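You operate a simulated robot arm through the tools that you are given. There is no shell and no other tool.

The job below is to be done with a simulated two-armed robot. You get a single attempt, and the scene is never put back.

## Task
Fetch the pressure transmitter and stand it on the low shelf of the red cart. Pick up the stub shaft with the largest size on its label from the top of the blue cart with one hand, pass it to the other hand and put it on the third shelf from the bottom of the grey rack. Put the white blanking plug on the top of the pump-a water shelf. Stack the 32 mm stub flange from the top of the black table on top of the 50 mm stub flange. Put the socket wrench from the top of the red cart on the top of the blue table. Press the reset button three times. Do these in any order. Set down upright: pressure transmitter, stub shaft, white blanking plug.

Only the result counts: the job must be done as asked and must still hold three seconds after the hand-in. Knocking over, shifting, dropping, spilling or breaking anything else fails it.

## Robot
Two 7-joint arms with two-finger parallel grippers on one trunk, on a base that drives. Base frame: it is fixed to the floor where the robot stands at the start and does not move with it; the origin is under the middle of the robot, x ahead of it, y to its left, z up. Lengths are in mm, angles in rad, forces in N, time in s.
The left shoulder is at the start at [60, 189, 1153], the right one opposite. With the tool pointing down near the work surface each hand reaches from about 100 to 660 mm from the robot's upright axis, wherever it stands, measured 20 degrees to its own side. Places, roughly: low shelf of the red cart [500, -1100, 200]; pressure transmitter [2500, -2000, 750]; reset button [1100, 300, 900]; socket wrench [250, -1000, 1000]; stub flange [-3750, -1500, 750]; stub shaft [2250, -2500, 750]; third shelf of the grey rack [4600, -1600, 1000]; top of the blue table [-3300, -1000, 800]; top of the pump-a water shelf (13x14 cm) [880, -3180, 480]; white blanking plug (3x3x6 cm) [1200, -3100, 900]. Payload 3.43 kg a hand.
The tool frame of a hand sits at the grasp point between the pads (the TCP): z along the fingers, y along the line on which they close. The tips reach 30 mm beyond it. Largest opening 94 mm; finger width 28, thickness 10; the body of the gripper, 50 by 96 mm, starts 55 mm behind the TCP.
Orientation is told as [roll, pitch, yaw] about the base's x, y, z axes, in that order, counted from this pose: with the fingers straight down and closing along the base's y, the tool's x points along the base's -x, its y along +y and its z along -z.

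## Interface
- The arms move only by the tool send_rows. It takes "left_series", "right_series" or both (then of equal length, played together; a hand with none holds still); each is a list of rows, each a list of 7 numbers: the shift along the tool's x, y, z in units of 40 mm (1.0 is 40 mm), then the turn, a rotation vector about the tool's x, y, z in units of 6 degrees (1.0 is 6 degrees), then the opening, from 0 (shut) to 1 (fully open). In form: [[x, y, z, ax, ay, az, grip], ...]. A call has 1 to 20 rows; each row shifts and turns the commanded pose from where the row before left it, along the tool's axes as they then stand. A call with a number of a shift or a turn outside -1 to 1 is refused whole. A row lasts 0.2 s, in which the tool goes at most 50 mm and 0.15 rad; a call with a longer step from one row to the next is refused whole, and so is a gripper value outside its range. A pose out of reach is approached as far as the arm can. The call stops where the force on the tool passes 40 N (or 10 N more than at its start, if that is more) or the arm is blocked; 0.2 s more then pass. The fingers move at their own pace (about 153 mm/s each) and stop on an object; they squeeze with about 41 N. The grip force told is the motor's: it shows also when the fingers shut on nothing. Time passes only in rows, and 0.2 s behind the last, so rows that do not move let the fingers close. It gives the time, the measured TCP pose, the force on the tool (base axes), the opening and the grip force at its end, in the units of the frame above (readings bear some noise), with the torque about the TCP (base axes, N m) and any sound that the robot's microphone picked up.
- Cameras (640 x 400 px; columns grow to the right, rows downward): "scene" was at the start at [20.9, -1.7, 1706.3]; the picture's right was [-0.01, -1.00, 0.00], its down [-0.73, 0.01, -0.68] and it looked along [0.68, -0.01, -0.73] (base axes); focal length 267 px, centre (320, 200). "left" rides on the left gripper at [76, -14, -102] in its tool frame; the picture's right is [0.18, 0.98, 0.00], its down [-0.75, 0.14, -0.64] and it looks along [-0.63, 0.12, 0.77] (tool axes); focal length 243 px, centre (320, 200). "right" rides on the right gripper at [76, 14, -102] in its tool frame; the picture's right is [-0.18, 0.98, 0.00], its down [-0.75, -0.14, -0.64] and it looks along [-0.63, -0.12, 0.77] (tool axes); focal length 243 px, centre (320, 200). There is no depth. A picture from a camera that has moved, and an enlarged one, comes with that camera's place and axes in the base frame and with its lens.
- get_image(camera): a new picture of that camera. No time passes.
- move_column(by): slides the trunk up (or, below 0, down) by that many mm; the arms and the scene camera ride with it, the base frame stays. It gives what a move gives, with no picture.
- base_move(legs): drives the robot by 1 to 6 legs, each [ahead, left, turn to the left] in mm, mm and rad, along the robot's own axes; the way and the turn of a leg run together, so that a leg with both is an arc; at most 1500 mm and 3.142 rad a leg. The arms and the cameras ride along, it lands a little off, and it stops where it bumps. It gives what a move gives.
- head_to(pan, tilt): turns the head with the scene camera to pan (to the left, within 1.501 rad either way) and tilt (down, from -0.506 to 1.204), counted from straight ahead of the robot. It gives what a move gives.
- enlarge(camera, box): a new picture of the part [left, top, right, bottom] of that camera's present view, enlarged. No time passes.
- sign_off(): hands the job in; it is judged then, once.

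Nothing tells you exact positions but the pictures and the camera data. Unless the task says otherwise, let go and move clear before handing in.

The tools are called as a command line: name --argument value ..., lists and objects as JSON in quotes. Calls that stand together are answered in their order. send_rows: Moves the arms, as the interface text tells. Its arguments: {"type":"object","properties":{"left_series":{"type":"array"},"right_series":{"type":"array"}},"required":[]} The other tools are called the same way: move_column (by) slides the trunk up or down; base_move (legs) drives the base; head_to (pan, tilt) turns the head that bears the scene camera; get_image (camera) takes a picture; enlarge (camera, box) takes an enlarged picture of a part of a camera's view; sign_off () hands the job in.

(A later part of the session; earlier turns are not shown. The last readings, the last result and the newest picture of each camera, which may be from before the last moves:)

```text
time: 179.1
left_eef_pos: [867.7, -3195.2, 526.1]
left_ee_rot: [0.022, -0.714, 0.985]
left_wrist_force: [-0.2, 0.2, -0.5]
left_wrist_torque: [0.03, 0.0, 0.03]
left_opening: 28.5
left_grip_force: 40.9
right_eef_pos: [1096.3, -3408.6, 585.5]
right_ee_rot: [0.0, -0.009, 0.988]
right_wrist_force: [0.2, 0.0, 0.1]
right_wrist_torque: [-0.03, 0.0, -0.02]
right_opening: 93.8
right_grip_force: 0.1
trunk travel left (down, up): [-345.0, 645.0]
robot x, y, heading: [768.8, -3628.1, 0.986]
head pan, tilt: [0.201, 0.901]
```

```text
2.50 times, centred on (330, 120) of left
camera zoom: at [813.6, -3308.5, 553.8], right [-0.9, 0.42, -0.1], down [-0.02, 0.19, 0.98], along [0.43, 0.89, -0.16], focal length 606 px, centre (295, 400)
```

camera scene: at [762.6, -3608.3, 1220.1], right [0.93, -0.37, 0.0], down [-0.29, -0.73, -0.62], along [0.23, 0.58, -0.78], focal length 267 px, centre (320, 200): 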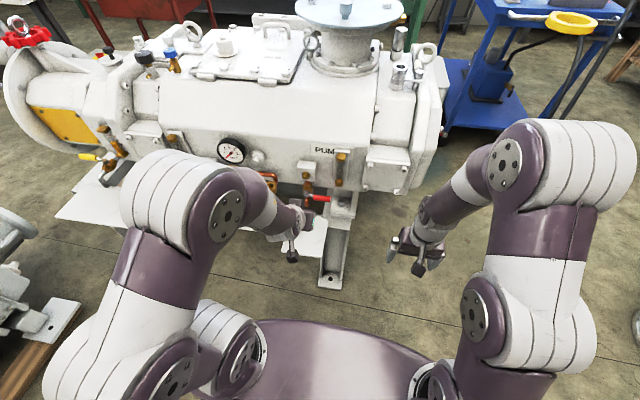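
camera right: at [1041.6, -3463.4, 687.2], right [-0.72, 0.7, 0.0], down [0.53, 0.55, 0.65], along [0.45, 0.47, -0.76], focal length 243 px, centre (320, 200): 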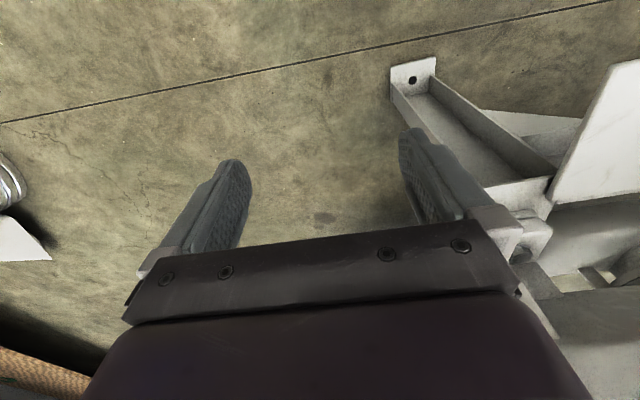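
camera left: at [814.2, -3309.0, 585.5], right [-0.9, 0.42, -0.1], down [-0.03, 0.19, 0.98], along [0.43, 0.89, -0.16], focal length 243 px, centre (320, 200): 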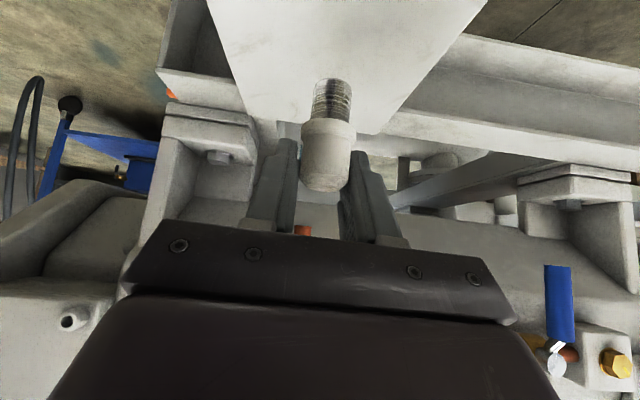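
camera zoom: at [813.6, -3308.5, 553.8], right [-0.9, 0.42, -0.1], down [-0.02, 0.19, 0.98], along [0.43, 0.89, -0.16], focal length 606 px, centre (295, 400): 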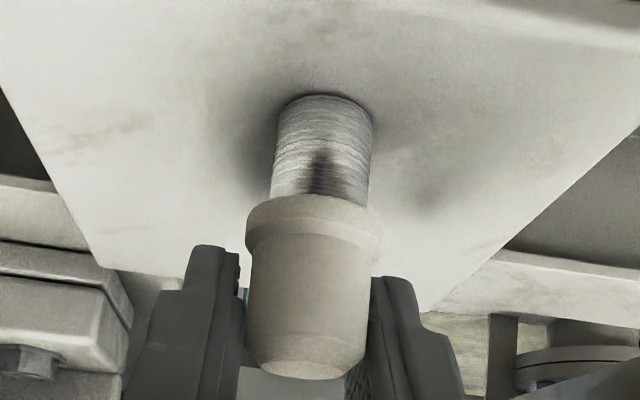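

send_rows --left_series '[[0.033, 0, 0.038, 0, 0, 0, 0], [0.033, 0, 0.038, 0, 0, 0, 0], [0, 0, 0, 0, 0, 0, 0]]'

send_rows --left_series '[[0.033, 0, 0.038, 0, 0, 0, 0], [0, 0, 0, 0, 0, 0, 0]]'

enlarge --camera "left" --box '[250, 40, 410, 200]'

```text
time: 179.8
left_eef_pos: [870.2, -3195.5, 525.8]
left_ee_rot: [0.024, -0.724, 0.983]
left_wrist_force: [-1.4, 0.0, 32.6]
left_wrist_torque: [-0.28, 0.31, 0.04]
left_opening: 28.2
left_grip_force: 41.1
right_eef_pos: [1096.3, -3409.4, 586.2]
right_ee_rot: [-0.001, -0.011, 0.988]
right_wrist_force: [0.1, -0.6, 0.8]
right_wrist_torque: [-0.01, -0.01, -0.01]
right_opening: 94.0
right_grip_force: 0.0
trunk travel left (down, up): [-345.0, 645.0]
robot x, y, heading: [765.9, -3627.1, 0.981]
head pan, tilt: [0.201, 0.901]
```

```text
time: 180.4
left_eef_pos: [870.3, -3195.8, 521.8]
left_ee_rot: [0.024, -0.721, 0.983]
left_wrist_force: [4.2, 5.3, 30.4]
left_wrist_torque: [0.0, 0.07, 0.03]
left_opening: 28.8
left_grip_force: 41.1
right_eef_pos: [1096.1, -3408.3, 585.8]
right_ee_rot: [-0.001, -0.011, 0.986]
right_wrist_force: [0.0, 0.0, 0.4]
right_wrist_torque: [-0.03, 0.01, -0.01]
right_opening: 94.0
right_grip_force: 0.0
trunk travel left (down, up): [-345.0, 645.0]
robot x, y, heading: [763.0, -3628.3, 0.982]
head pan, tilt: [0.201, 0.901]
```

```text
2.50 times, centred on (330, 120) of left
camera zoom: at [814.3, -3308.1, 548.8], right [-0.9, 0.42, -0.1], down [-0.03, 0.19, 0.98], along [0.43, 0.89, -0.16], focal length 606 px, centre (295, 400)
```

zoom: 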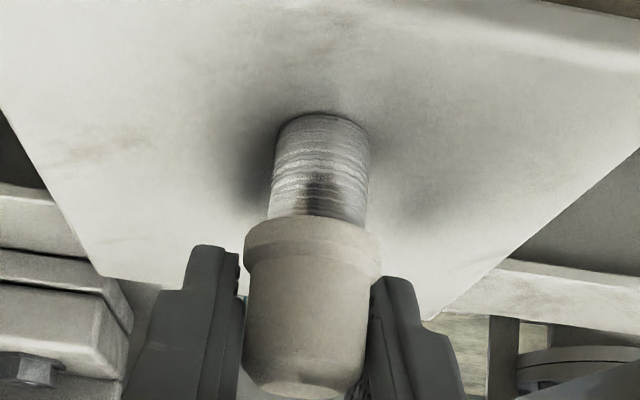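

Contact is made (30 N). I'll ease off a little and open the fingers.

send_rows --left_series '[[-0.04, 0, -0.046, 0, 0, 0, 0], [0, 0, 0, 0, 0, 0, 0]]'

send_rows --left_series '[[0, 0, 0, 0, 0, 0, 0.36], [0, 0, 0, 0, 0, 0, 0.42], [0, 0, 0, 0, 0, 0, 0.5], [0, 0, 0, 0, 0, 0, 0.6]]'

enlarge --camera "left" --box '[250, 40, 410, 200]'

```text
time: 181.1
left_eef_pos: [867.6, -3197.0, 521.0]
left_ee_rot: [0.021, -0.712, 0.984]
left_wrist_force: [3.8, 0.8, 17.1]
left_wrist_torque: [-0.07, -0.02, 0.0]
left_opening: 28.2
left_grip_force: 41.1
right_eef_pos: [1096.8, -3407.2, 585.3]
right_ee_rot: [-0.001, -0.008, 0.989]
right_wrist_force: [0.2, -0.8, -0.5]
right_wrist_torque: [-0.01, -0.03, 0.0]
right_opening: 94.0
right_grip_force: 0.1
trunk travel left (down, up): [-345.0, 645.0]
robot x, y, heading: [764.4, -3627.6, 0.989]
head pan, tilt: [0.201, 0.901]
```

```text
time: 182.1
left_eef_pos: [867.1, -3196.3, 520.7]
left_ee_rot: [0.024, -0.715, 0.984]
left_wrist_force: [1.3, 0.4, 0.3]
left_wrist_torque: [-0.03, 0.0, -0.01]
left_opening: 56.3
left_grip_force: 0.1
right_eef_pos: [1095.7, -3407.6, 586.0]
right_ee_rot: [-0.001, -0.009, 0.988]
right_wrist_force: [-0.5, -0.4, -0.8]
right_wrist_torque: [0.04, -0.03, 0.01]
right_opening: 94.4
right_grip_force: 0.1
trunk travel left (down, up): [-345.0, 645.0]
robot x, y, heading: [766.1, -3625.8, 0.99]
head pan, tilt: [0.201, 0.901]
```

```text
2.50 times, centred on (330, 120) of left
camera zoom: at [812.8, -3308.2, 550.0], right [-0.9, 0.42, -0.1], down [-0.02, 0.19, 0.98], along [0.43, 0.89, -0.16], focal length 606 px, centre (295, 400)
```

zoom: 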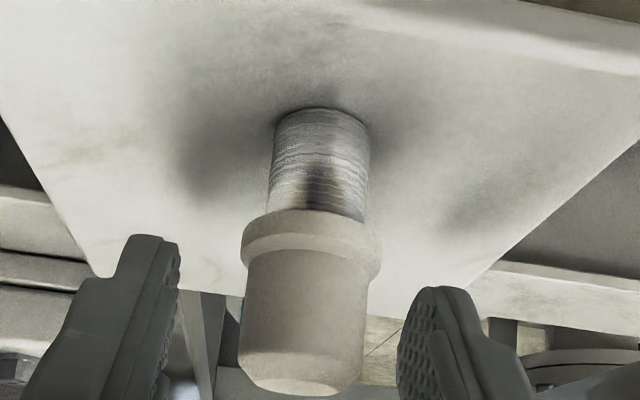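

The plug stands on the shelf. I'll withdraw the hand along the finger axis and check.

send_rows --left_series '[[0, 0, -0.5, 0, 0, 0, 0.6], [0, 0, -1, 0, 0, 0, 0.6], [0, 0, -1, 0, 0, 0, 0.6], [0, 0, -1, 0, 0, 0, 0.6], [0, 0, 0, 0, 0, 0, 0.6]]'

get_image --camera "left"

enlarge --camera "scene" --box '[240, 160, 360, 280]'

```text
time: 183.2
left_eef_pos: [821.2, -3276.3, 627.4]
left_ee_rot: [0.025, -0.714, 0.982]
left_wrist_force: [-0.3, -0.5, 0.0]
left_wrist_torque: [0.02, 0.02, 0.0]
left_opening: 56.4
left_grip_force: 0.0
right_eef_pos: [1097.3, -3407.4, 585.6]
right_ee_rot: [0.0, -0.009, 0.987]
right_wrist_force: [-0.4, 0.6, -0.9]
right_wrist_torque: [0.01, 0.01, 0.0]
right_opening: 94.1
right_grip_force: 0.1
trunk travel left (down, up): [-345.0, 645.0]
robot x, y, heading: [763.2, -3630.6, 0.987]
head pan, tilt: [0.201, 0.901]
```

```text
taken
camera left: at [766.4, -3387.7, 656.2], right [-0.9, 0.42, -0.1], down [-0.02, 0.19, 0.98], along [0.43, 0.89, -0.16], focal length 243 px, centre (320, 200)
```

left: 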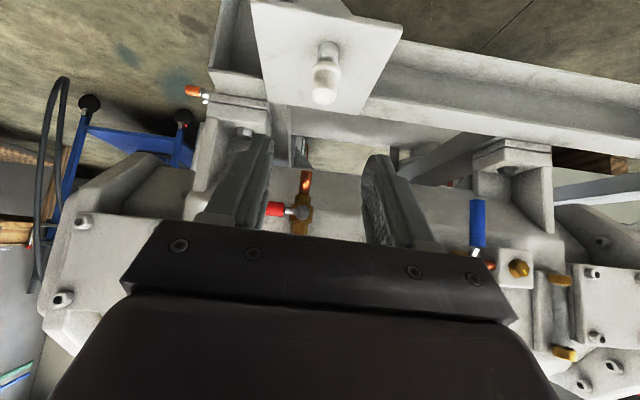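

```text
3.33 times, centred on (300, 220) of scene
camera zoom: at [762.7, -3608.3, 1220.0], right [0.93, -0.37, 0.0], down [-0.29, -0.73, -0.62], along [0.23, 0.58, -0.78], focal length 891 px, centre (387, 133)
```

zoom: 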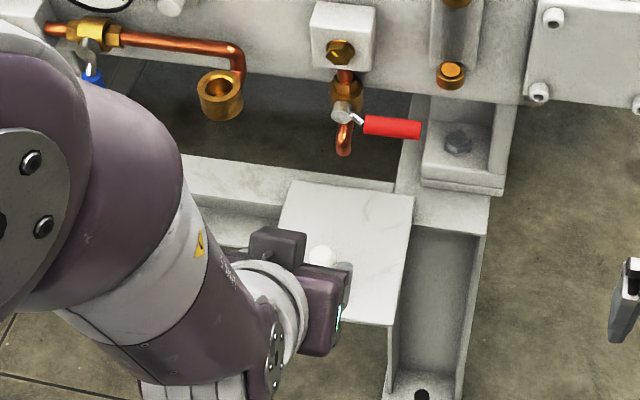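

The plug stands upright on the shelf. I'll raise the column again and straighten the left wrist.

move_column --by 580

send_rows --left_series '[[0, 0, 0, 0, 1, 0, 0.6], [0, 0, 0, 0, 1, 0, 0.6], [0, 0, 0, 0, 1, 0, 0.6], [0, 0, 0, 0, 1, 0, 0.6], [0, 0, 0, 0, 1, 0, 0.6], [0, 0, 0, 0, 1, 0, 0.6], [0, 0, 0, 0, 0.82, 0, 1.0], [0, 0, 0, 0, 0, 0, 1.0]]'

get_image --camera "scene"

```text
refused: 580 is not a number from -400 to 400
```

```text
time: 185.1
left_eef_pos: [816.6, -3270.6, 629.6]
left_ee_rot: [0.041, -0.138, 0.998]
left_wrist_force: [-0.5, -0.8, -0.5]
left_wrist_torque: [0.02, -0.01, -0.03]
left_opening: 93.8
left_grip_force: 0.1
left hand out of reach, approached as far as the arm can: row 5, 6, 7
right_eef_pos: [1096.4, -3407.5, 584.8]
right_ee_rot: [-0.001, -0.008, 0.988]
right_wrist_force: [0.2, 0.0, -0.3]
right_wrist_torque: [0.02, -0.02, 0.02]
right_opening: 94.1
right_grip_force: 0.0
trunk travel left (down, up): [-345.0, 645.0]
robot x, y, heading: [766.8, -3626.8, 0.989]
head pan, tilt: [0.201, 0.901]
```

```text
taken
camera scene: at [762.6, -3608.3, 1220.0], right [0.93, -0.37, 0.0], down [-0.29, -0.73, -0.62], along [0.23, 0.58, -0.78], focal length 267 px, centre (320, 200)
```

scene: 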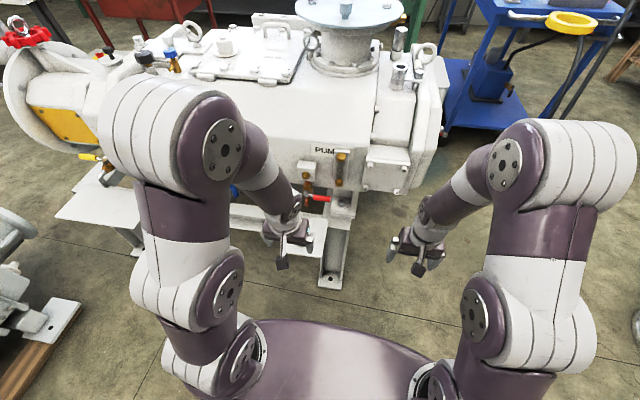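

The column step was too large and refused; the wrist straightened anyway. I'll raise the column in two steps and verify the plug.

move_column --by 400

move_column --by 180

enlarge --camera "scene" --box '[220, 160, 420, 300]'

enlarge --camera "right" --box '[360, 0, 520, 120]'

```text
time: 188.9
left_eef_pos: [815.6, -3271.5, 1029.0]
left_ee_rot: [0.041, -0.138, 0.998]
left_wrist_force: [-0.1, -0.3, 0.4]
left_wrist_torque: [-0.01, -0.04, -0.03]
left_opening: 93.9
left_grip_force: 0.0
right_eef_pos: [1096.7, -3408.9, 984.9]
right_ee_rot: [-0.001, -0.008, 0.989]
right_wrist_force: [-0.2, -0.1, 0.2]
right_wrist_torque: [0.0, 0.0, -0.01]
right_opening: 94.2
right_grip_force: 0.0
trunk travel left (down, up): [-745.0, 245.0]
robot x, y, heading: [765.5, -3628.0, 0.987]
head pan, tilt: [0.201, 0.901]
```

```text
time: 190.9
left_eef_pos: [815.7, -3271.1, 1207.5]
left_ee_rot: [0.042, -0.138, 0.999]
left_wrist_force: [-0.3, -0.6, -0.7]
left_wrist_torque: [-0.04, -0.04, 0.04]
left_opening: 93.9
left_grip_force: 0.1
right_eef_pos: [1096.1, -3406.4, 1164.9]
right_ee_rot: [0.0, -0.009, 0.987]
right_wrist_force: [0.3, 0.9, 0.6]
right_wrist_torque: [-0.01, 0.03, 0.02]
right_opening: 94.1
right_grip_force: 0.1
trunk travel left (down, up): [-925.0, 65.0]
robot x, y, heading: [765.2, -3627.2, 0.987]
head pan, tilt: [0.201, 0.901]
```

```text
2.86 times, centred on (320, 230) of scene
camera zoom: at [762.7, -3608.2, 1800.0], right [0.93, -0.37, 0.0], down [-0.29, -0.73, -0.62], along [0.23, 0.58, -0.78], focal length 764 px, centre (320, 114)
```

zoom: 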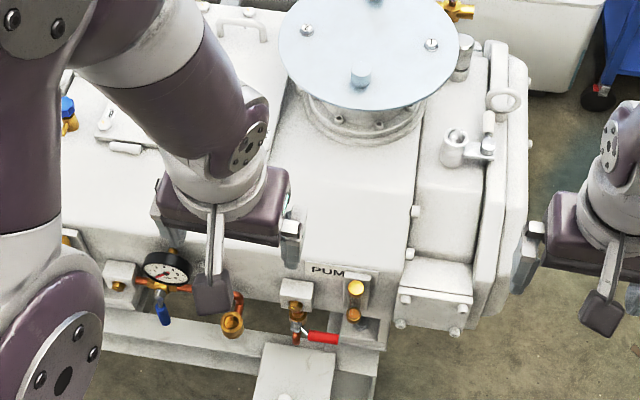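

```text
3.33 times, centred on (440, 60) of right
camera zoom: at [1041.7, -3463.3, 1267.1], right [-0.72, 0.7, 0.0], down [0.53, 0.55, 0.65], along [0.45, 0.47, -0.76], focal length 809 px, centre (-80, 667)
```

zoom: 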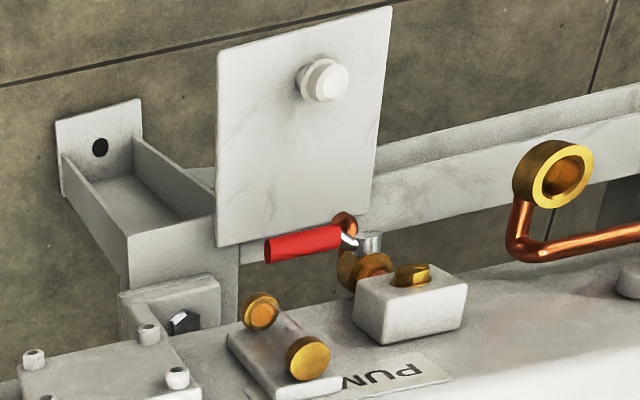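

The plug stands upright on the shelf. Now I straighten the left hand and head back toward the blue cart's back side for the 10 mm shaft.

send_rows --left_series '[[-0.8, 0, 0, 0, 1, 0, 1], [-0.8, 0, 0, 0, 0.32, 0, 1], [0, 0, 0, 0, 0, 0, 1]]'

base_move --legs '[[0, 0, -0.81], [1275, 0, 0]]'

head_to --pan 0.3 --tilt 0.9

get_image --camera "scene"

get_image --camera "right"

get_image --camera "left"

```text
time: 191.7
left_eef_pos: [849.5, -3216.5, 1215.2]
left_ee_rot: [0.04, 0.0, 1.006]
left_wrist_force: [0.1, -0.7, -0.2]
left_wrist_torque: [0.0, -0.01, 0.02]
left_opening: 94.1
left_grip_force: 0.0
right_eef_pos: [1096.6, -3408.1, 1165.4]
right_ee_rot: [-0.001, -0.009, 0.987]
right_wrist_force: [-0.7, -0.1, 0.8]
right_wrist_torque: [0.03, 0.01, 0.02]
right_opening: 93.9
right_grip_force: 0.1
trunk travel left (down, up): [-925.0, 65.0]
robot x, y, heading: [763.7, -3627.6, 0.99]
head pan, tilt: [0.201, 0.901]
```

```text
time: 200.1
left_eef_pos: [2352.2, -3170.1, 1216.3]
left_ee_rot: [0.041, 0.001, 0.209]
left_wrist_force: [-0.1, 0.3, -0.3]
left_wrist_torque: [-0.03, 0.01, 0.0]
left_opening: 94.0
left_grip_force: 0.1
right_eef_pos: [2386.9, -3479.5, 1165.1]
right_ee_rot: [0.0, -0.009, 0.192]
right_wrist_force: [0.7, 0.3, 1.1]
right_wrist_torque: [-0.01, -0.01, 0.02]
right_opening: 93.8
right_grip_force: 0.1
trunk travel left (down, up): [-925.0, 65.0]
robot x, y, heading: [1997.5, -3398.1, 0.191]
head pan, tilt: [0.201, 0.901]
```

```text
time: 200.8
left_eef_pos: [2352.1, -3169.9, 1216.3]
left_ee_rot: [0.042, 0.001, 0.212]
left_wrist_force: [0.0, 0.4, 0.4]
left_wrist_torque: [-0.01, -0.01, 0.0]
left_opening: 93.7
left_grip_force: 0.1
right_eef_pos: [2387.2, -3480.3, 1166.0]
right_ee_rot: [0.0, -0.008, 0.191]
right_wrist_force: [0.0, -0.8, -0.6]
right_wrist_torque: [0.07, -0.02, 0.01]
right_opening: 94.1
right_grip_force: 0.0
trunk travel left (down, up): [-925.0, 65.0]
robot x, y, heading: [1999.4, -3396.5, 0.19]
head pan, tilt: [0.3, 0.901]
```

```text
taken
camera scene: at [2007.5, -3374.4, 1800.0], right [0.47, -0.88, 0.0], down [-0.69, -0.37, -0.62], along [0.55, 0.29, -0.78], focal length 267 px, centre (320, 200)
```

scene: 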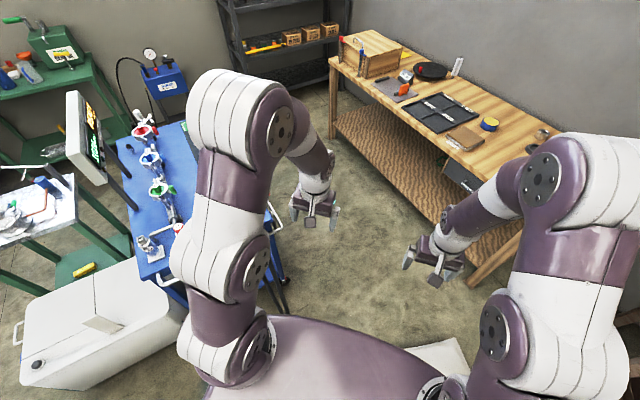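

```text
taken
camera right: at [2308.4, -3479.6, 1267.2], right [-0.01, 1.0, 0.0], down [0.76, 0.0, 0.65], along [0.65, 0.01, -0.76], focal length 243 px, centre (320, 200)
```

right: 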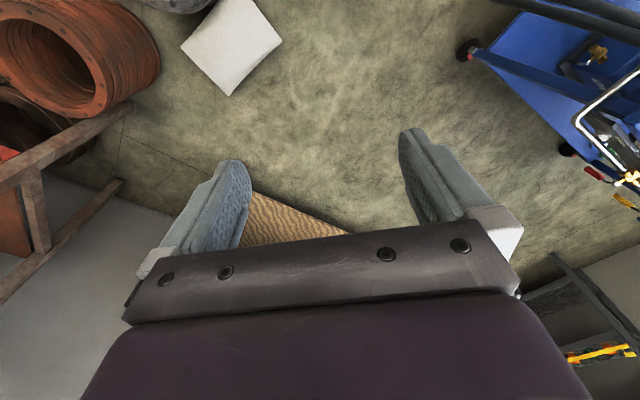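

```text
taken
camera left: at [2282.6, -3203.7, 1318.4], right [-0.38, 0.92, 0.04], down [0.71, 0.27, 0.65], along [0.59, 0.28, -0.76], focal length 243 px, centre (320, 200)
```

left: 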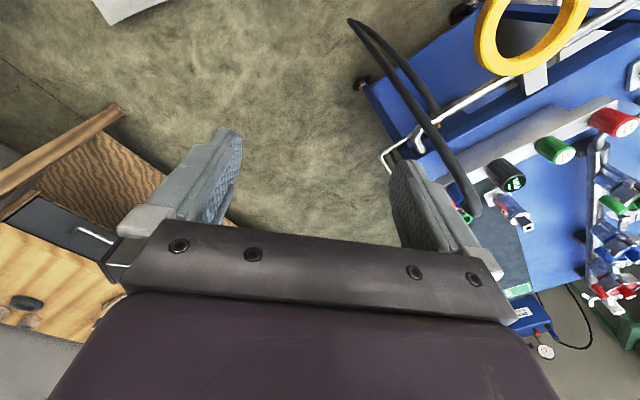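

Position is good for the gap. I'll drive on 800 mm, turn left to face the cart's back, and slide to the shaft.

base_move --legs '[[800, 0, 0], [0, 0, 2.39], [0, -300, 0]]'

head_to --pan 0.0 --tilt 0.9

get_image --camera "scene"

get_image --camera "right"

get_image --camera "left"

```text
time: 212.4
left_eef_pos: [2525.4, -2911.7, 1214.8]
left_ee_rot: [0.041, -0.001, 2.599]
left_wrist_force: [0.1, -0.1, 0.7]
left_wrist_torque: [-0.02, -0.02, 0.0]
left_opening: 93.8
left_grip_force: 0.0
right_eef_pos: [2713.0, -2662.7, 1166.0]
right_ee_rot: [-0.002, -0.008, 2.583]
right_wrist_force: [-0.4, 0.1, 0.6]
right_wrist_torque: [0.04, -0.01, -0.03]
right_opening: 93.9
right_grip_force: 0.1
trunk travel left (down, up): [-925.0, 65.0]
robot x, y, heading: [2940.9, -2984.9, 2.584]
head pan, tilt: [0.3, 0.901]
```

```text
time: 213.2
left_eef_pos: [2527.5, -2910.1, 1216.7]
left_ee_rot: [0.041, 0.001, 2.601]
left_wrist_force: [-0.3, 0.0, -0.7]
left_wrist_torque: [-0.03, 0.06, -0.02]
left_opening: 94.0
left_grip_force: 0.0
right_eef_pos: [2712.7, -2659.7, 1164.7]
right_ee_rot: [-0.001, -0.008, 2.585]
right_wrist_force: [-0.1, 1.7, -0.4]
right_wrist_torque: [-0.04, -0.01, 0.0]
right_opening: 94.1
right_grip_force: 0.1
trunk travel left (down, up): [-925.0, 65.0]
robot x, y, heading: [2942.2, -2986.3, 2.579]
head pan, tilt: [0.0, 0.901]
```

```text
taken
camera scene: at [2930.3, -2976.7, 1800.0], right [0.53, 0.85, 0.0], down [0.66, -0.42, -0.62], along [-0.53, 0.33, -0.78], focal length 267 px, centre (320, 200)
```

scene: 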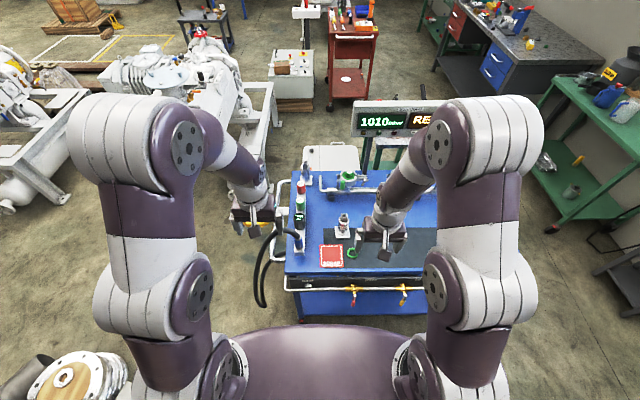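

```text
taken
camera right: at [2771.1, -2712.9, 1267.1], right [-0.68, -0.74, 0.0], down [-0.56, 0.52, 0.65], along [-0.48, 0.44, -0.76], focal length 243 px, centre (320, 200)
```

right: 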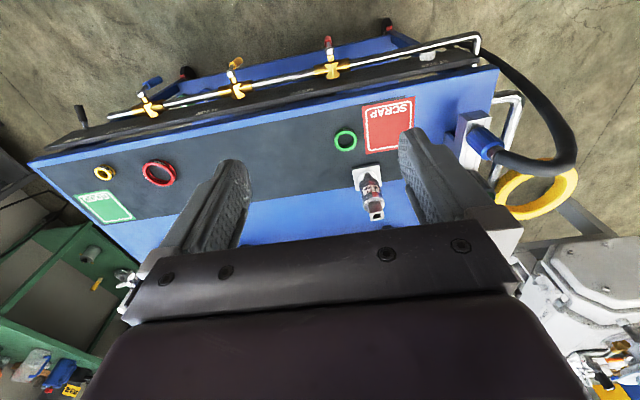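

```text
taken
camera left: at [2602.9, -2933.4, 1318.5], right [-0.35, -0.94, 0.04], down [-0.71, 0.29, 0.65], along [-0.62, 0.2, -0.76], focal length 243 px, centre (320, 200)
```

left: 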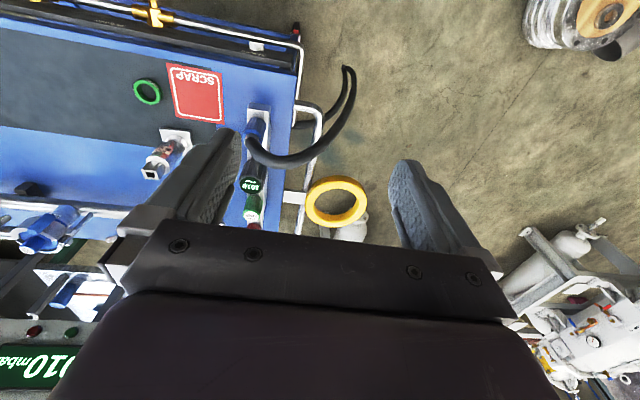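

I'm facing the back of the cart with the 10 mm shaft ahead. I'll triangulate it with the head and wrist cameras.

enlarge --camera "scene" --box '[310, 195, 374, 245]'

enlarge --camera "right" --box '[320, 140, 420, 240]'

enlarge --camera "left" --box '[120, 110, 220, 200]'

```text
8.00 times, centred on (342, 220) of scene
camera zoom: at [2930.3, -2976.7, 1800.0], right [0.53, 0.85, 0.0], down [0.66, -0.42, -0.62], along [-0.53, 0.33, -0.78], focal length 2139 px, centre (144, 40)
```

zoom: 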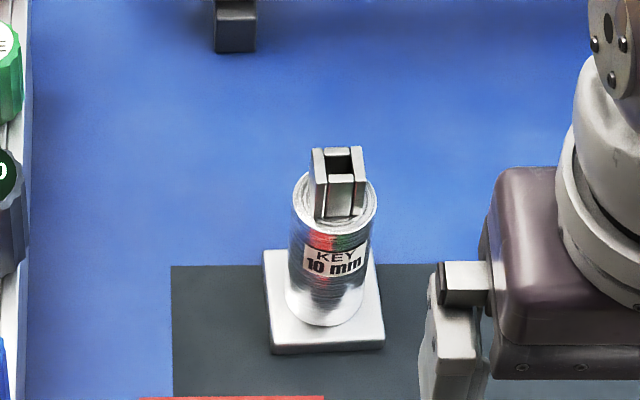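

```text
4.00 times, centred on (370, 190) of right
camera zoom: at [2771.1, -2712.9, 1267.1], right [-0.68, -0.74, 0.0], down [-0.56, 0.52, 0.65], along [-0.48, 0.44, -0.76], focal length 970 px, centre (120, 240)
```

zoom: 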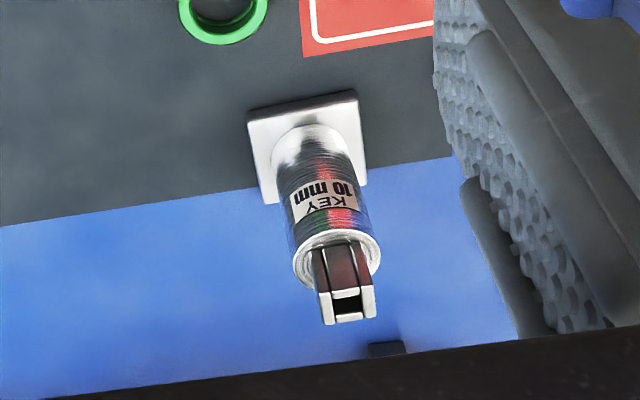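

```text
4.44 times, centred on (170, 155) of left
camera zoom: at [2602.9, -2933.4, 1318.5], right [-0.35, -0.94, 0.04], down [-0.71, 0.29, 0.65], along [-0.62, 0.2, -0.76], focal length 1078 px, centre (987, 400)
```

zoom: 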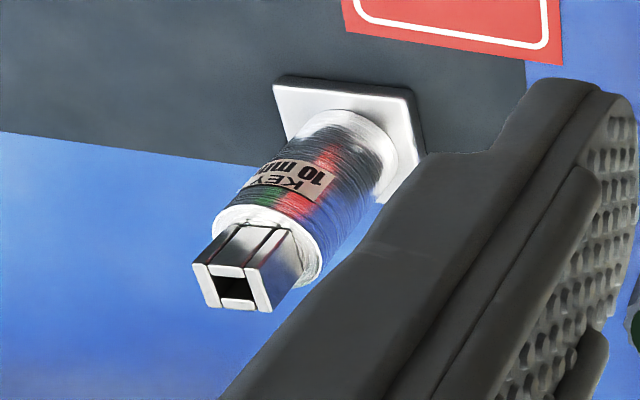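

The shaft axis is near (2463, -2575), with its spigot top at z ≈ 945. I'll drive 90 mm closer, then bring the right hand above it.

base_move --legs '[[90, 0, 0]]'

get_image --camera "right"

enlarge --camera "right" --box '[300, 100, 460, 240]'

enlarge --camera "scene" --box '[300, 190, 380, 260]'

```text
time: 214.3
left_eef_pos: [2456.8, -2866.0, 1216.7]
left_ee_rot: [0.041, -0.002, 2.601]
left_wrist_force: [0.6, -0.3, 0.0]
left_wrist_torque: [0.0, -0.02, 0.04]
left_opening: 94.1
left_grip_force: 0.1
right_eef_pos: [2641.6, -2616.4, 1166.2]
right_ee_rot: [0.0, -0.011, 2.584]
right_wrist_force: [-0.7, 0.2, 0.2]
right_wrist_torque: [0.03, 0.02, -0.04]
right_opening: 94.2
right_grip_force: 0.1
trunk travel left (down, up): [-925.0, 65.0]
robot x, y, heading: [2869.4, -2939.9, 2.582]
head pan, tilt: [0.0, 0.901]
```

```text
taken
camera right: at [2699.0, -2668.8, 1268.1], right [-0.68, -0.74, 0.0], down [-0.56, 0.51, 0.65], along [-0.48, 0.44, -0.76], focal length 243 px, centre (320, 200)
```

right: 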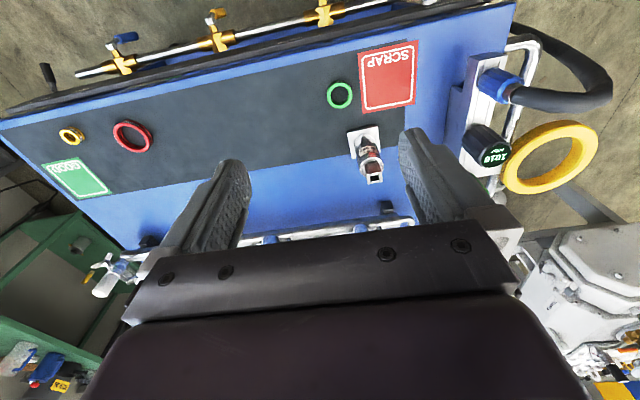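

```text
2.86 times, centred on (380, 170) of right
camera zoom: at [2699.0, -2668.8, 1268.1], right [-0.68, -0.74, 0.0], down [-0.56, 0.51, 0.65], along [-0.48, 0.44, -0.76], focal length 693 px, centre (149, 286)
```

zoom: 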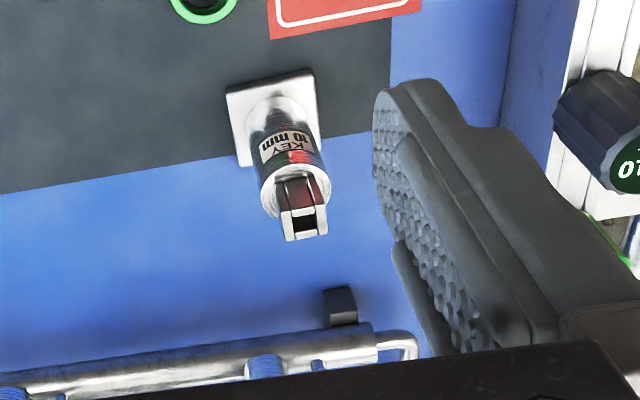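

```text
5.71 times, centred on (340, 225) of scene
camera zoom: at [2859.3, -2933.7, 1800.1], right [0.53, 0.85, 0.0], down [0.66, -0.41, -0.62], along [-0.53, 0.33, -0.78], focal length 1528 px, centre (206, 57)
```

zoom: 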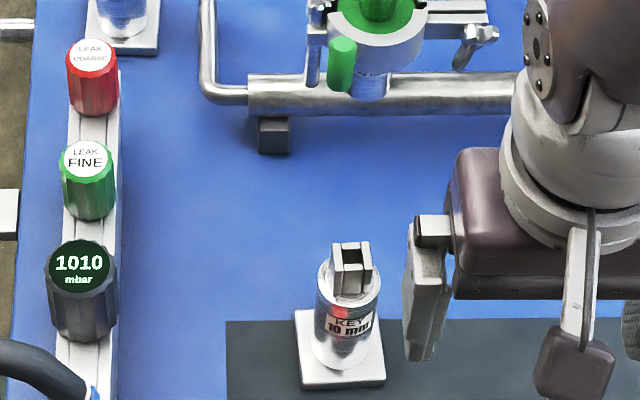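

Both views agree: the spigot top is at (2465, -2577, 942). I'll move the right hand over it and lower to a hover.

send_rows --right_series '[[-0.852, 0.302, 0, 0, 0, 0, 0.64], [-0.852, 0.302, 0, 0, 0, 0, 0.64], [-0.852, 0.302, 0, 0, 0, 0, 0.64], [-0.852, 0.302, 0, 0, 0, 0, 0.64], [-0.852, 0.302, 0, 0, 0, 0, 0.64], [0, 0, 1, 0, 0, 0, 0.64], [0, 0, 1, 0, 0, 0, 0.64], [0, 0, 1, 0, 0, 0, 0.64], [0, 0, 0.8, 0, 0, 0, 0.64], [0, 0, 0, 0, 0, 0, 0.64]]'

get_image --camera "right"

enlarge --camera "scene" --box '[300, 180, 400, 260]'

```text
time: 216.5
left_eef_pos: [2453.2, -2864.8, 1215.6]
left_ee_rot: [0.041, 0.0, 2.6]
left_wrist_force: [0.0, -1.3, 0.3]
left_wrist_torque: [-0.03, 0.0, 0.05]
left_opening: 93.8
left_grip_force: 0.0
right_eef_pos: [2461.3, -2569.9, 1014.0]
right_ee_rot: [-0.001, -0.009, 2.584]
right_wrist_force: [0.0, 0.4, -0.5]
right_wrist_torque: [-0.02, 0.0, 0.0]
right_opening: 60.3
right_grip_force: 0.0
trunk travel left (down, up): [-925.0, 65.0]
robot x, y, heading: [2865.6, -2935.9, 2.584]
head pan, tilt: [0.0, 0.901]
```

```text
taken
camera right: at [2518.4, -2622.4, 1115.5], right [-0.68, -0.74, 0.0], down [-0.56, 0.52, 0.65], along [-0.48, 0.44, -0.76], focal length 243 px, centre (320, 200)
```

right: 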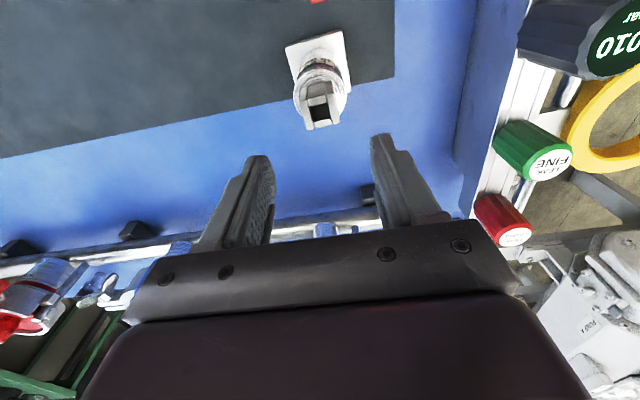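

```text
5.00 times, centred on (350, 220) of scene
camera zoom: at [2855.5, -2931.5, 1800.0], right [0.53, 0.85, 0.0], down [0.66, -0.42, -0.62], along [-0.53, 0.33, -0.78], focal length 1337 px, centre (170, 100)
```

zoom: 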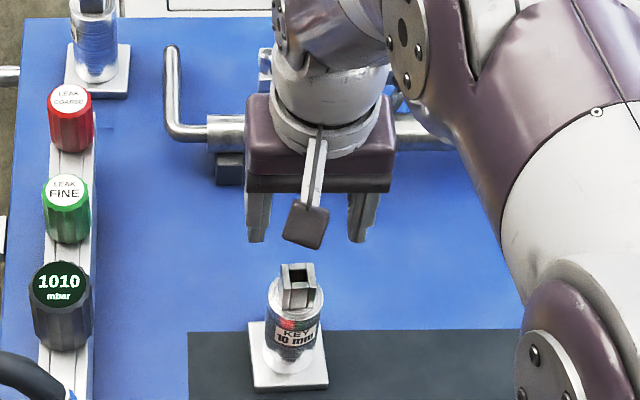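

Small correction: 9 mm back, 4 mm left. Then I'll lower so the finger tips straddle the spigot.

send_rows --right_series '[[0.23, 0.09, 0, 0, 0, 0, 0.64], [0, 0, 0.8, 0, 0, 0, 0.64], [0, 0, 0.6, 0, 0, 0, 0.64], [0, 0, 0, 0, 0, 0, 0.64]]'

get_image --camera "right"

enlarge --camera "scene" --box '[300, 180, 400, 260]'

```text
time: 217.5
left_eef_pos: [2453.3, -2865.9, 1215.7]
left_ee_rot: [0.042, -0.001, 2.601]
left_wrist_force: [-0.6, 0.7, 0.4]
left_wrist_torque: [0.0, -0.02, 0.01]
left_opening: 94.1
left_grip_force: 0.1
right_eef_pos: [2466.6, -2580.9, 956.6]
right_ee_rot: [0.0, -0.009, 2.583]
right_wrist_force: [0.2, -0.1, 0.0]
right_wrist_torque: [0.02, 0.0, 0.03]
right_opening: 60.2
right_grip_force: 0.0
trunk travel left (down, up): [-925.0, 65.0]
robot x, y, heading: [2867.4, -2940.7, 2.584]
head pan, tilt: [0.0, 0.901]
```

```text
taken
camera right: at [2523.8, -2632.7, 1057.8], right [-0.68, -0.74, 0.0], down [-0.56, 0.52, 0.65], along [-0.48, 0.44, -0.76], focal length 243 px, centre (320, 200)
```

right: 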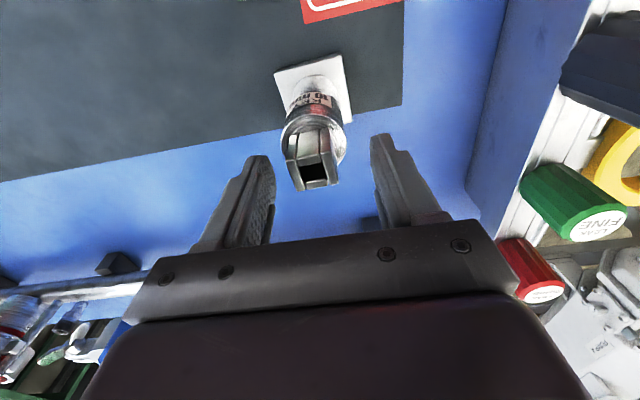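

```text
5.00 times, centred on (350, 220) of scene
camera zoom: at [2855.6, -2931.7, 1800.0], right [0.53, 0.85, 0.0], down [0.66, -0.42, -0.62], along [-0.53, 0.33, -0.78], focal length 1337 px, centre (170, 100)
```

zoom: 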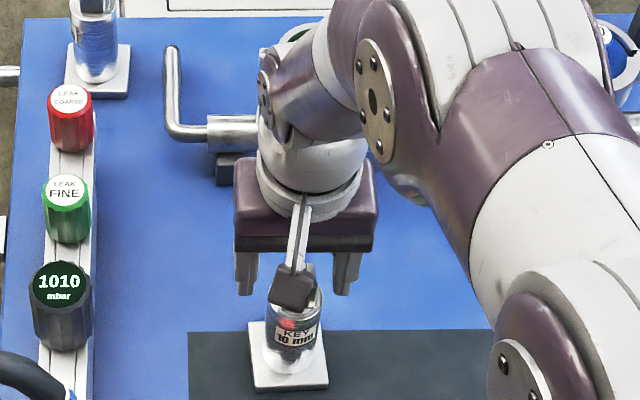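

Aligned within 2 mm. I'll lower 8 mm and close on the spigot.

send_rows --right_series '[[0, 0, 0.22, 0, 0, 0, 0.64], [0, 0, 0, 0, 0, 0, 0.4], [0, 0, 0, 0, 0, 0, 0.2], [0, 0, 0, 0, 0, 0, 0.0], [0, 0, 0, 0, 0, 0, 0.0]]'

get_image --camera "right"

```text
time: 218.7
left_eef_pos: [2452.3, -2863.6, 1215.9]
left_ee_rot: [0.041, 0.002, 2.601]
left_wrist_force: [-0.5, 0.2, 0.7]
left_wrist_torque: [0.0, -0.03, -0.01]
left_opening: 94.0
left_grip_force: 0.0
right_eef_pos: [2467.0, -2581.5, 947.5]
right_ee_rot: [0.0, -0.009, 2.583]
right_wrist_force: [-2.0, 1.8, 2.8]
right_wrist_torque: [0.08, 0.3, -0.07]
right_opening: 41.3
right_grip_force: 41.1
trunk travel left (down, up): [-925.0, 65.0]
robot x, y, heading: [2867.8, -2939.3, 2.581]
head pan, tilt: [0.0, 0.901]
```

```text
taken
camera right: at [2523.8, -2633.5, 1050.9], right [-0.68, -0.74, 0.0], down [-0.56, 0.52, 0.65], along [-0.48, 0.44, -0.76], focal length 243 px, centre (320, 200)
```

right: 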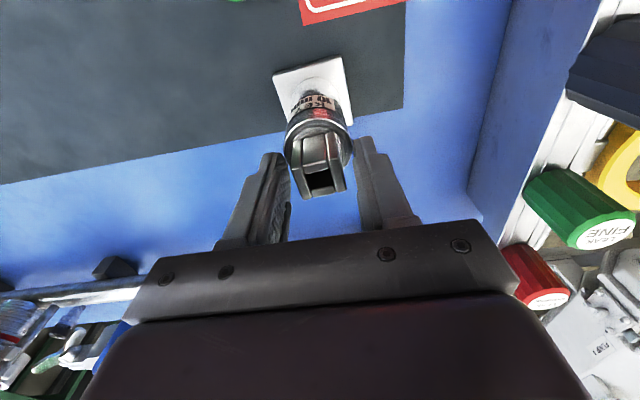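

The tips caught only the cylinder's top rim (41 mm wide). I'll reopen, lower 22 mm for a solid grip on the cylinder, and close again.

send_rows --right_series '[[0, 0, 0, 0, 0, 0, 0.64], [0, 0, 0, 0, 0, 0, 0.64], [0, 0, 0.3, 0, 0, 0, 0.64], [0, 0, 0.27, 0, 0, 0, 0.64], [0, 0, 0, 0, 0, 0, 0.64]]'

get_image --camera "right"

```text
time: 219.9
left_eef_pos: [2452.9, -2864.3, 1215.4]
left_ee_rot: [0.041, -0.001, 2.601]
left_wrist_force: [0.3, -0.4, 0.6]
left_wrist_torque: [0.02, -0.02, 0.0]
left_opening: 94.4
left_grip_force: 0.1
right_eef_pos: [2467.1, -2581.5, 927.4]
right_ee_rot: [0.0, -0.009, 2.582]
right_wrist_force: [-0.1, 0.4, -0.1]
right_wrist_torque: [-0.02, 0.02, -0.01]
right_opening: 60.5
right_grip_force: 0.2
trunk travel left (down, up): [-925.0, 65.0]
robot x, y, heading: [2871.1, -2940.3, 2.583]
head pan, tilt: [0.0, 0.901]
```

```text
taken
camera right: at [2524.1, -2633.3, 1028.2], right [-0.68, -0.74, 0.0], down [-0.56, 0.52, 0.65], along [-0.48, 0.44, -0.76], focal length 243 px, centre (320, 200)
```

right: 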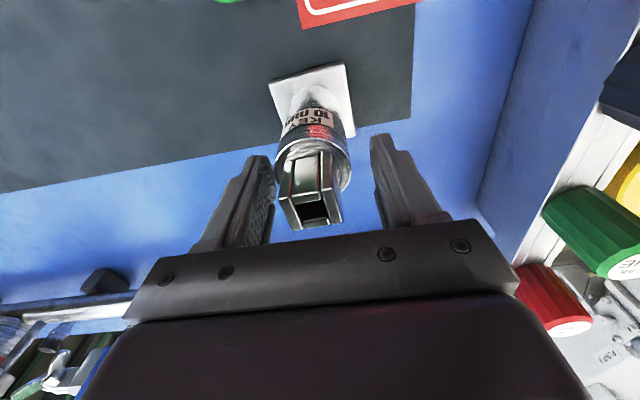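

send_rows --right_series '[[0, 0, 0, 0, 0, 0, 0.4], [0, 0, 0, 0, 0, 0, 0.2], [0, 0, 0, 0, 0, 0, 0.0], [0, 0, 0, 0, 0, 0, 0.0], [0, 0, -0.15, 0, 0, 0, 0.0], [0, 0, 0, 0, 0, 0, 0.0]]'

get_image --camera "right"

```text
time: 221.3
left_eef_pos: [2452.8, -2863.5, 1216.4]
left_ee_rot: [0.041, 0.0, 2.602]
left_wrist_force: [-0.9, -0.3, -0.1]
left_wrist_torque: [0.0, 0.01, 0.0]
left_opening: 94.1
left_grip_force: 0.1
right_eef_pos: [2467.4, -2581.1, 933.2]
right_ee_rot: [-0.001, -0.006, 2.583]
right_wrist_force: [0.0, -1.2, -5.4]
right_wrist_torque: [-0.01, 0.03, -0.01]
right_opening: 41.2
right_grip_force: 41.3
trunk travel left (down, up): [-925.0, 65.0]
robot x, y, heading: [2870.5, -2938.5, 2.583]
head pan, tilt: [0.0, 0.901]
```

```text
taken
camera right: at [2524.6, -2633.4, 1034.7], right [-0.68, -0.74, 0.0], down [-0.56, 0.52, 0.65], along [-0.48, 0.44, -0.76], focal length 243 px, centre (320, 200)
```

right: 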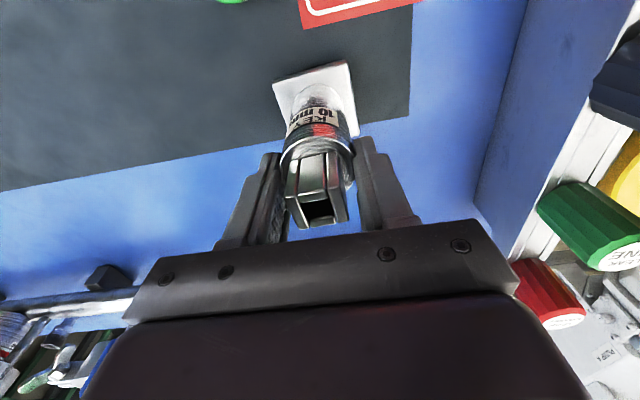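

The shaft is held (about 0.5 kg). I'll lift it clear and bring it back in front of me.

send_rows --right_series '[[0, 0, -0.8, 0, 0, 0, 0], [0, 0, -1, 0, 0, 0, 0], [0, 0, -1, 0, 0, 0, 0], [0, 0, -1, 0, 0, 0, 0], [0, 0, -1, 0, 0, 0, 0], [0.9, 0, 0, 0, 0, 0, 0], [0.9, 0, 0, 0, 0, 0, 0], [0.9, 0, 0, 0, 0, 0, 0], [0, 0, 0, 0, 0, 0, 0]]'

get_image --camera "scene"

```text
time: 223.3
left_eef_pos: [2451.9, -2864.1, 1215.3]
left_ee_rot: [0.042, 0.001, 2.602]
left_wrist_force: [-0.5, -0.1, 0.6]
left_wrist_torque: [0.0, 0.01, -0.05]
left_opening: 94.1
left_grip_force: 0.0
right_eef_pos: [2559.4, -2641.0, 1123.5]
right_ee_rot: [0.001, -0.006, 2.584]
right_wrist_force: [-0.1, -0.1, -5.5]
right_wrist_torque: [0.0, 0.04, 0.0]
right_opening: 41.1
right_grip_force: 40.7
trunk travel left (down, up): [-925.0, 65.0]
robot x, y, heading: [2867.3, -2940.0, 2.583]
head pan, tilt: [0.0, 0.901]
```

```text
taken
camera scene: at [2853.8, -2930.2, 1800.0], right [0.53, 0.85, 0.0], down [0.67, -0.42, -0.62], along [-0.53, 0.33, -0.78], focal length 267 px, centre (320, 200)
```

scene: 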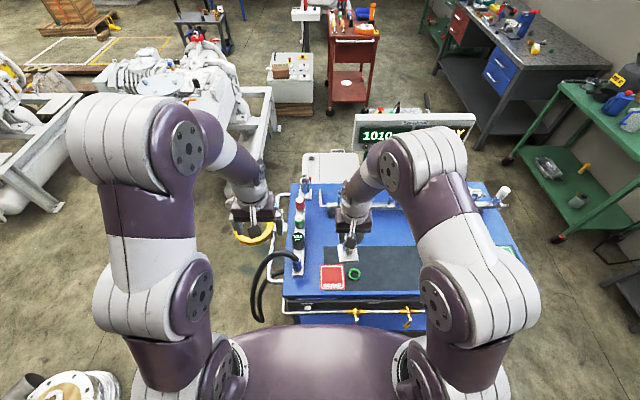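

Both arms are free. I'll back away from the cart, bring the shaft to the middle in front of me, and square up the left wrist for the handover.

base_move --legs '[[-150, 0, 0]]'

send_rows --right_series '[[-0.4, 0.75, 0, 0, 0, 0, 0], [-0.4, 0.75, 0, 0, 0, 0, 0], [-0.4, 0.75, 0, 0, 0, 0, 0], [-0.4, 0.75, 0, 0, 0, 0, 0], [-0.4, 0.75, 0, 0, 0, 0, 0], [0, 0, 0, 0, 0, 0, 0]]' --left_series '[[0, 0.9, 0, 0.4, 0, 0.18, 1], [0, 0.9, 0, 0, 0, 0, 1], [0, 0.9, 0, 0, 0, 0, 1], [0, 0, 0, 0, 0, 0, 1], [0, 0, 0, 0, 0, 0, 1], [0, 0, 0, 0, 0, 0, 1]]'

get_image --camera "scene"

```text
time: 224.7
left_eef_pos: [2574.6, -2941.8, 1214.3]
left_ee_rot: [0.04, 0.003, 2.603]
left_wrist_force: [0.2, -0.9, 0.0]
left_wrist_torque: [0.01, -0.01, 0.0]
left_opening: 93.9
left_grip_force: 0.0
right_eef_pos: [2679.9, -2718.3, 1123.6]
right_ee_rot: [-0.001, -0.004, 2.586]
right_wrist_force: [-1.0, -0.3, -5.5]
right_wrist_torque: [0.0, -0.02, -0.01]
right_opening: 41.1
right_grip_force: 41.3
trunk travel left (down, up): [-925.0, 65.0]
robot x, y, heading: [2995.3, -3016.2, 2.586]
head pan, tilt: [0.0, 0.901]
```

```text
time: 226.1
left_eef_pos: [2518.9, -3036.9, 1217.7]
left_ee_rot: [0.001, 0.0, 2.585]
left_wrist_force: [-1.0, -0.1, 0.6]
left_wrist_torque: [0.01, 0.06, 0.01]
left_opening: 93.7
left_grip_force: 0.1
right_eef_pos: [2535.3, -2802.4, 1127.7]
right_ee_rot: [0.0, -0.008, 2.586]
right_wrist_force: [0.0, 0.3, -5.5]
right_wrist_torque: [0.03, 0.05, -0.02]
right_opening: 41.4
right_grip_force: 40.2
trunk travel left (down, up): [-925.0, 65.0]
robot x, y, heading: [2990.8, -3018.8, 2.586]
head pan, tilt: [0.0, 0.901]
```

```text
taken
camera scene: at [2979.9, -3008.5, 1800.0], right [0.53, 0.85, 0.0], down [0.67, -0.41, -0.62], along [-0.53, 0.33, -0.78], focal length 267 px, centre (320, 200)
```

scene: 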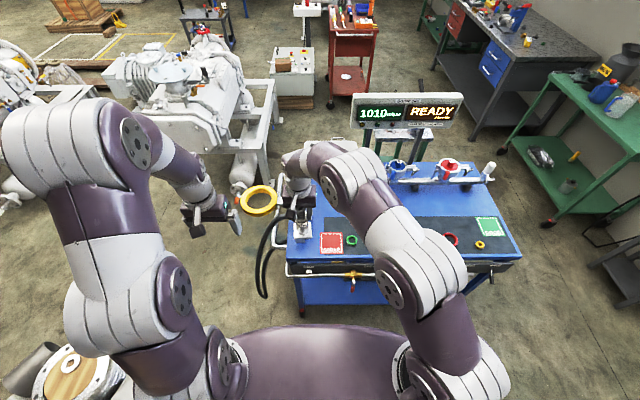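

The shaft is centred at 502 mm ahead. I'll move the left hand forward a bit and tilt it 60° (fingers forward) off to the left side.

send_rows --left_series '[[-1, 0, 0, 0, 0, 0, 1], [0, 0, 0, 0, -1, 0, 1], [0, 0, 0, 0, -1, 0, 1], [0, 0, 0, 0, -1, 0, 1], [0, 0, 0, 0, -1, 0, 1], [0, 0, 0, 0, -1, 0, 1], [0, 0, 0, 0, -1, 0, 1], [0, 0, 0, 0, -1, 0, 1], [0, 0, 0, 0, -1, 0, 1], [0, 0, 0, 0, -1, 0, 1], [0, 0, 0, 0, -1, 0, 1], [0, 0, 0, 0, 0, 0, 1]]'

get_image --camera "left"

get_image --camera "scene"

```text
time: 228.7
left_eef_pos: [2491.5, -3007.4, 1215.8]
left_ee_rot: [-0.059, -0.966, 2.612]
left_wrist_force: [0.5, 0.9, 0.2]
left_wrist_torque: [0.03, 0.02, 0.02]
left_opening: 93.9
left_grip_force: 0.1
left hand out of reach, approached as far as the arm can: row 8
right_eef_pos: [2535.5, -2801.7, 1127.2]
right_ee_rot: [-0.001, -0.009, 2.588]
right_wrist_force: [0.8, -0.1, -4.4]
right_wrist_torque: [-0.04, 0.01, 0.03]
right_opening: 41.0
right_grip_force: 41.2
trunk travel left (down, up): [-925.0, 65.0]
robot x, y, heading: [2991.5, -3016.3, 2.584]
head pan, tilt: [0.0, 0.901]
```

```text
taken
camera left: at [2606.6, -3064.5, 1211.8], right [-0.45, -0.88, -0.18], down [-0.01, -0.2, 0.98], along [-0.9, 0.44, 0.08], focal length 243 px, centre (320, 200)
```

left: 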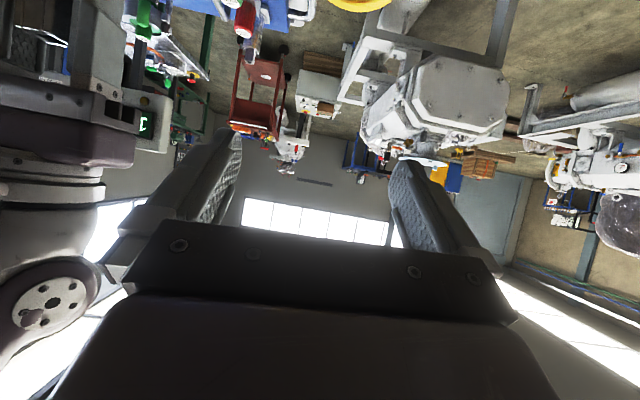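

```text
taken
camera scene: at [2979.5, -3008.7, 1800.0], right [0.53, 0.85, 0.0], down [0.67, -0.41, -0.62], along [-0.53, 0.33, -0.78], focal length 267 px, centre (320, 200)
```

scene: 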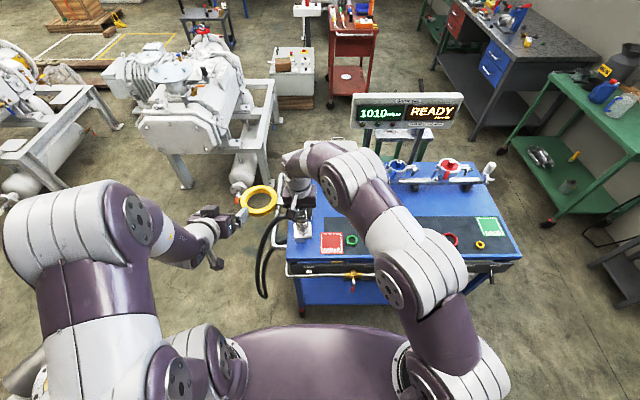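

The left hand is tilted about 55°. I'll level its closing axis, lower it, and move it in behind the shaft.

send_rows --left_series '[[0, 0, 0, 0, 0, 0.395, 1], [0.79, 0, 0.545, 0, 0, 0, 1], [0.79, 0, 0.545, 0, 0, 0, 1], [0.79, 0, 0.545, 0, 0, 0, 1], [0, 0, 0, 0, 0, 0, 1]]'

get_image --camera "left"

```text
time: 229.9
left_eef_pos: [2480.5, -3009.6, 1106.7]
left_ee_rot: [-0.018, -0.964, 2.551]
left_wrist_force: [-0.1, -0.4, -0.3]
left_wrist_torque: [-0.03, 0.01, 0.01]
left_opening: 93.9
left_grip_force: 0.1
left hand out of reach, approached as far as the arm can: row 4
right_eef_pos: [2535.4, -2801.9, 1126.8]
right_ee_rot: [-0.001, -0.008, 2.586]
right_wrist_force: [1.0, -0.4, -5.9]
right_wrist_torque: [-0.02, 0.03, 0.0]
right_opening: 41.2
right_grip_force: 40.8
trunk travel left (down, up): [-925.0, 65.0]
robot x, y, heading: [2991.3, -3013.7, 2.587]
head pan, tilt: [0.0, 0.901]
```

```text
taken
camera left: at [2593.8, -3071.7, 1103.9], right [-0.47, -0.87, -0.16], down [-0.01, -0.18, 0.98], along [-0.88, 0.46, 0.08], focal length 243 px, centre (320, 200)
```

left: 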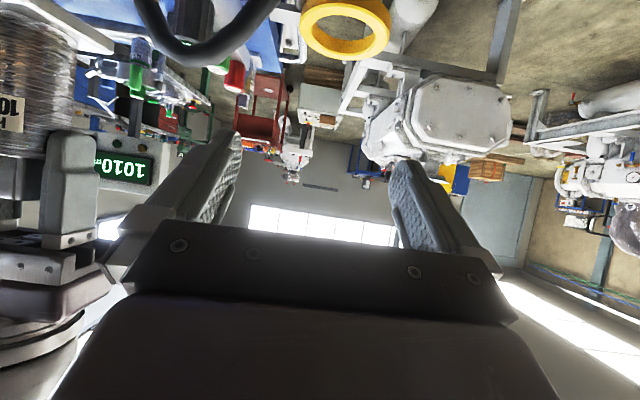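

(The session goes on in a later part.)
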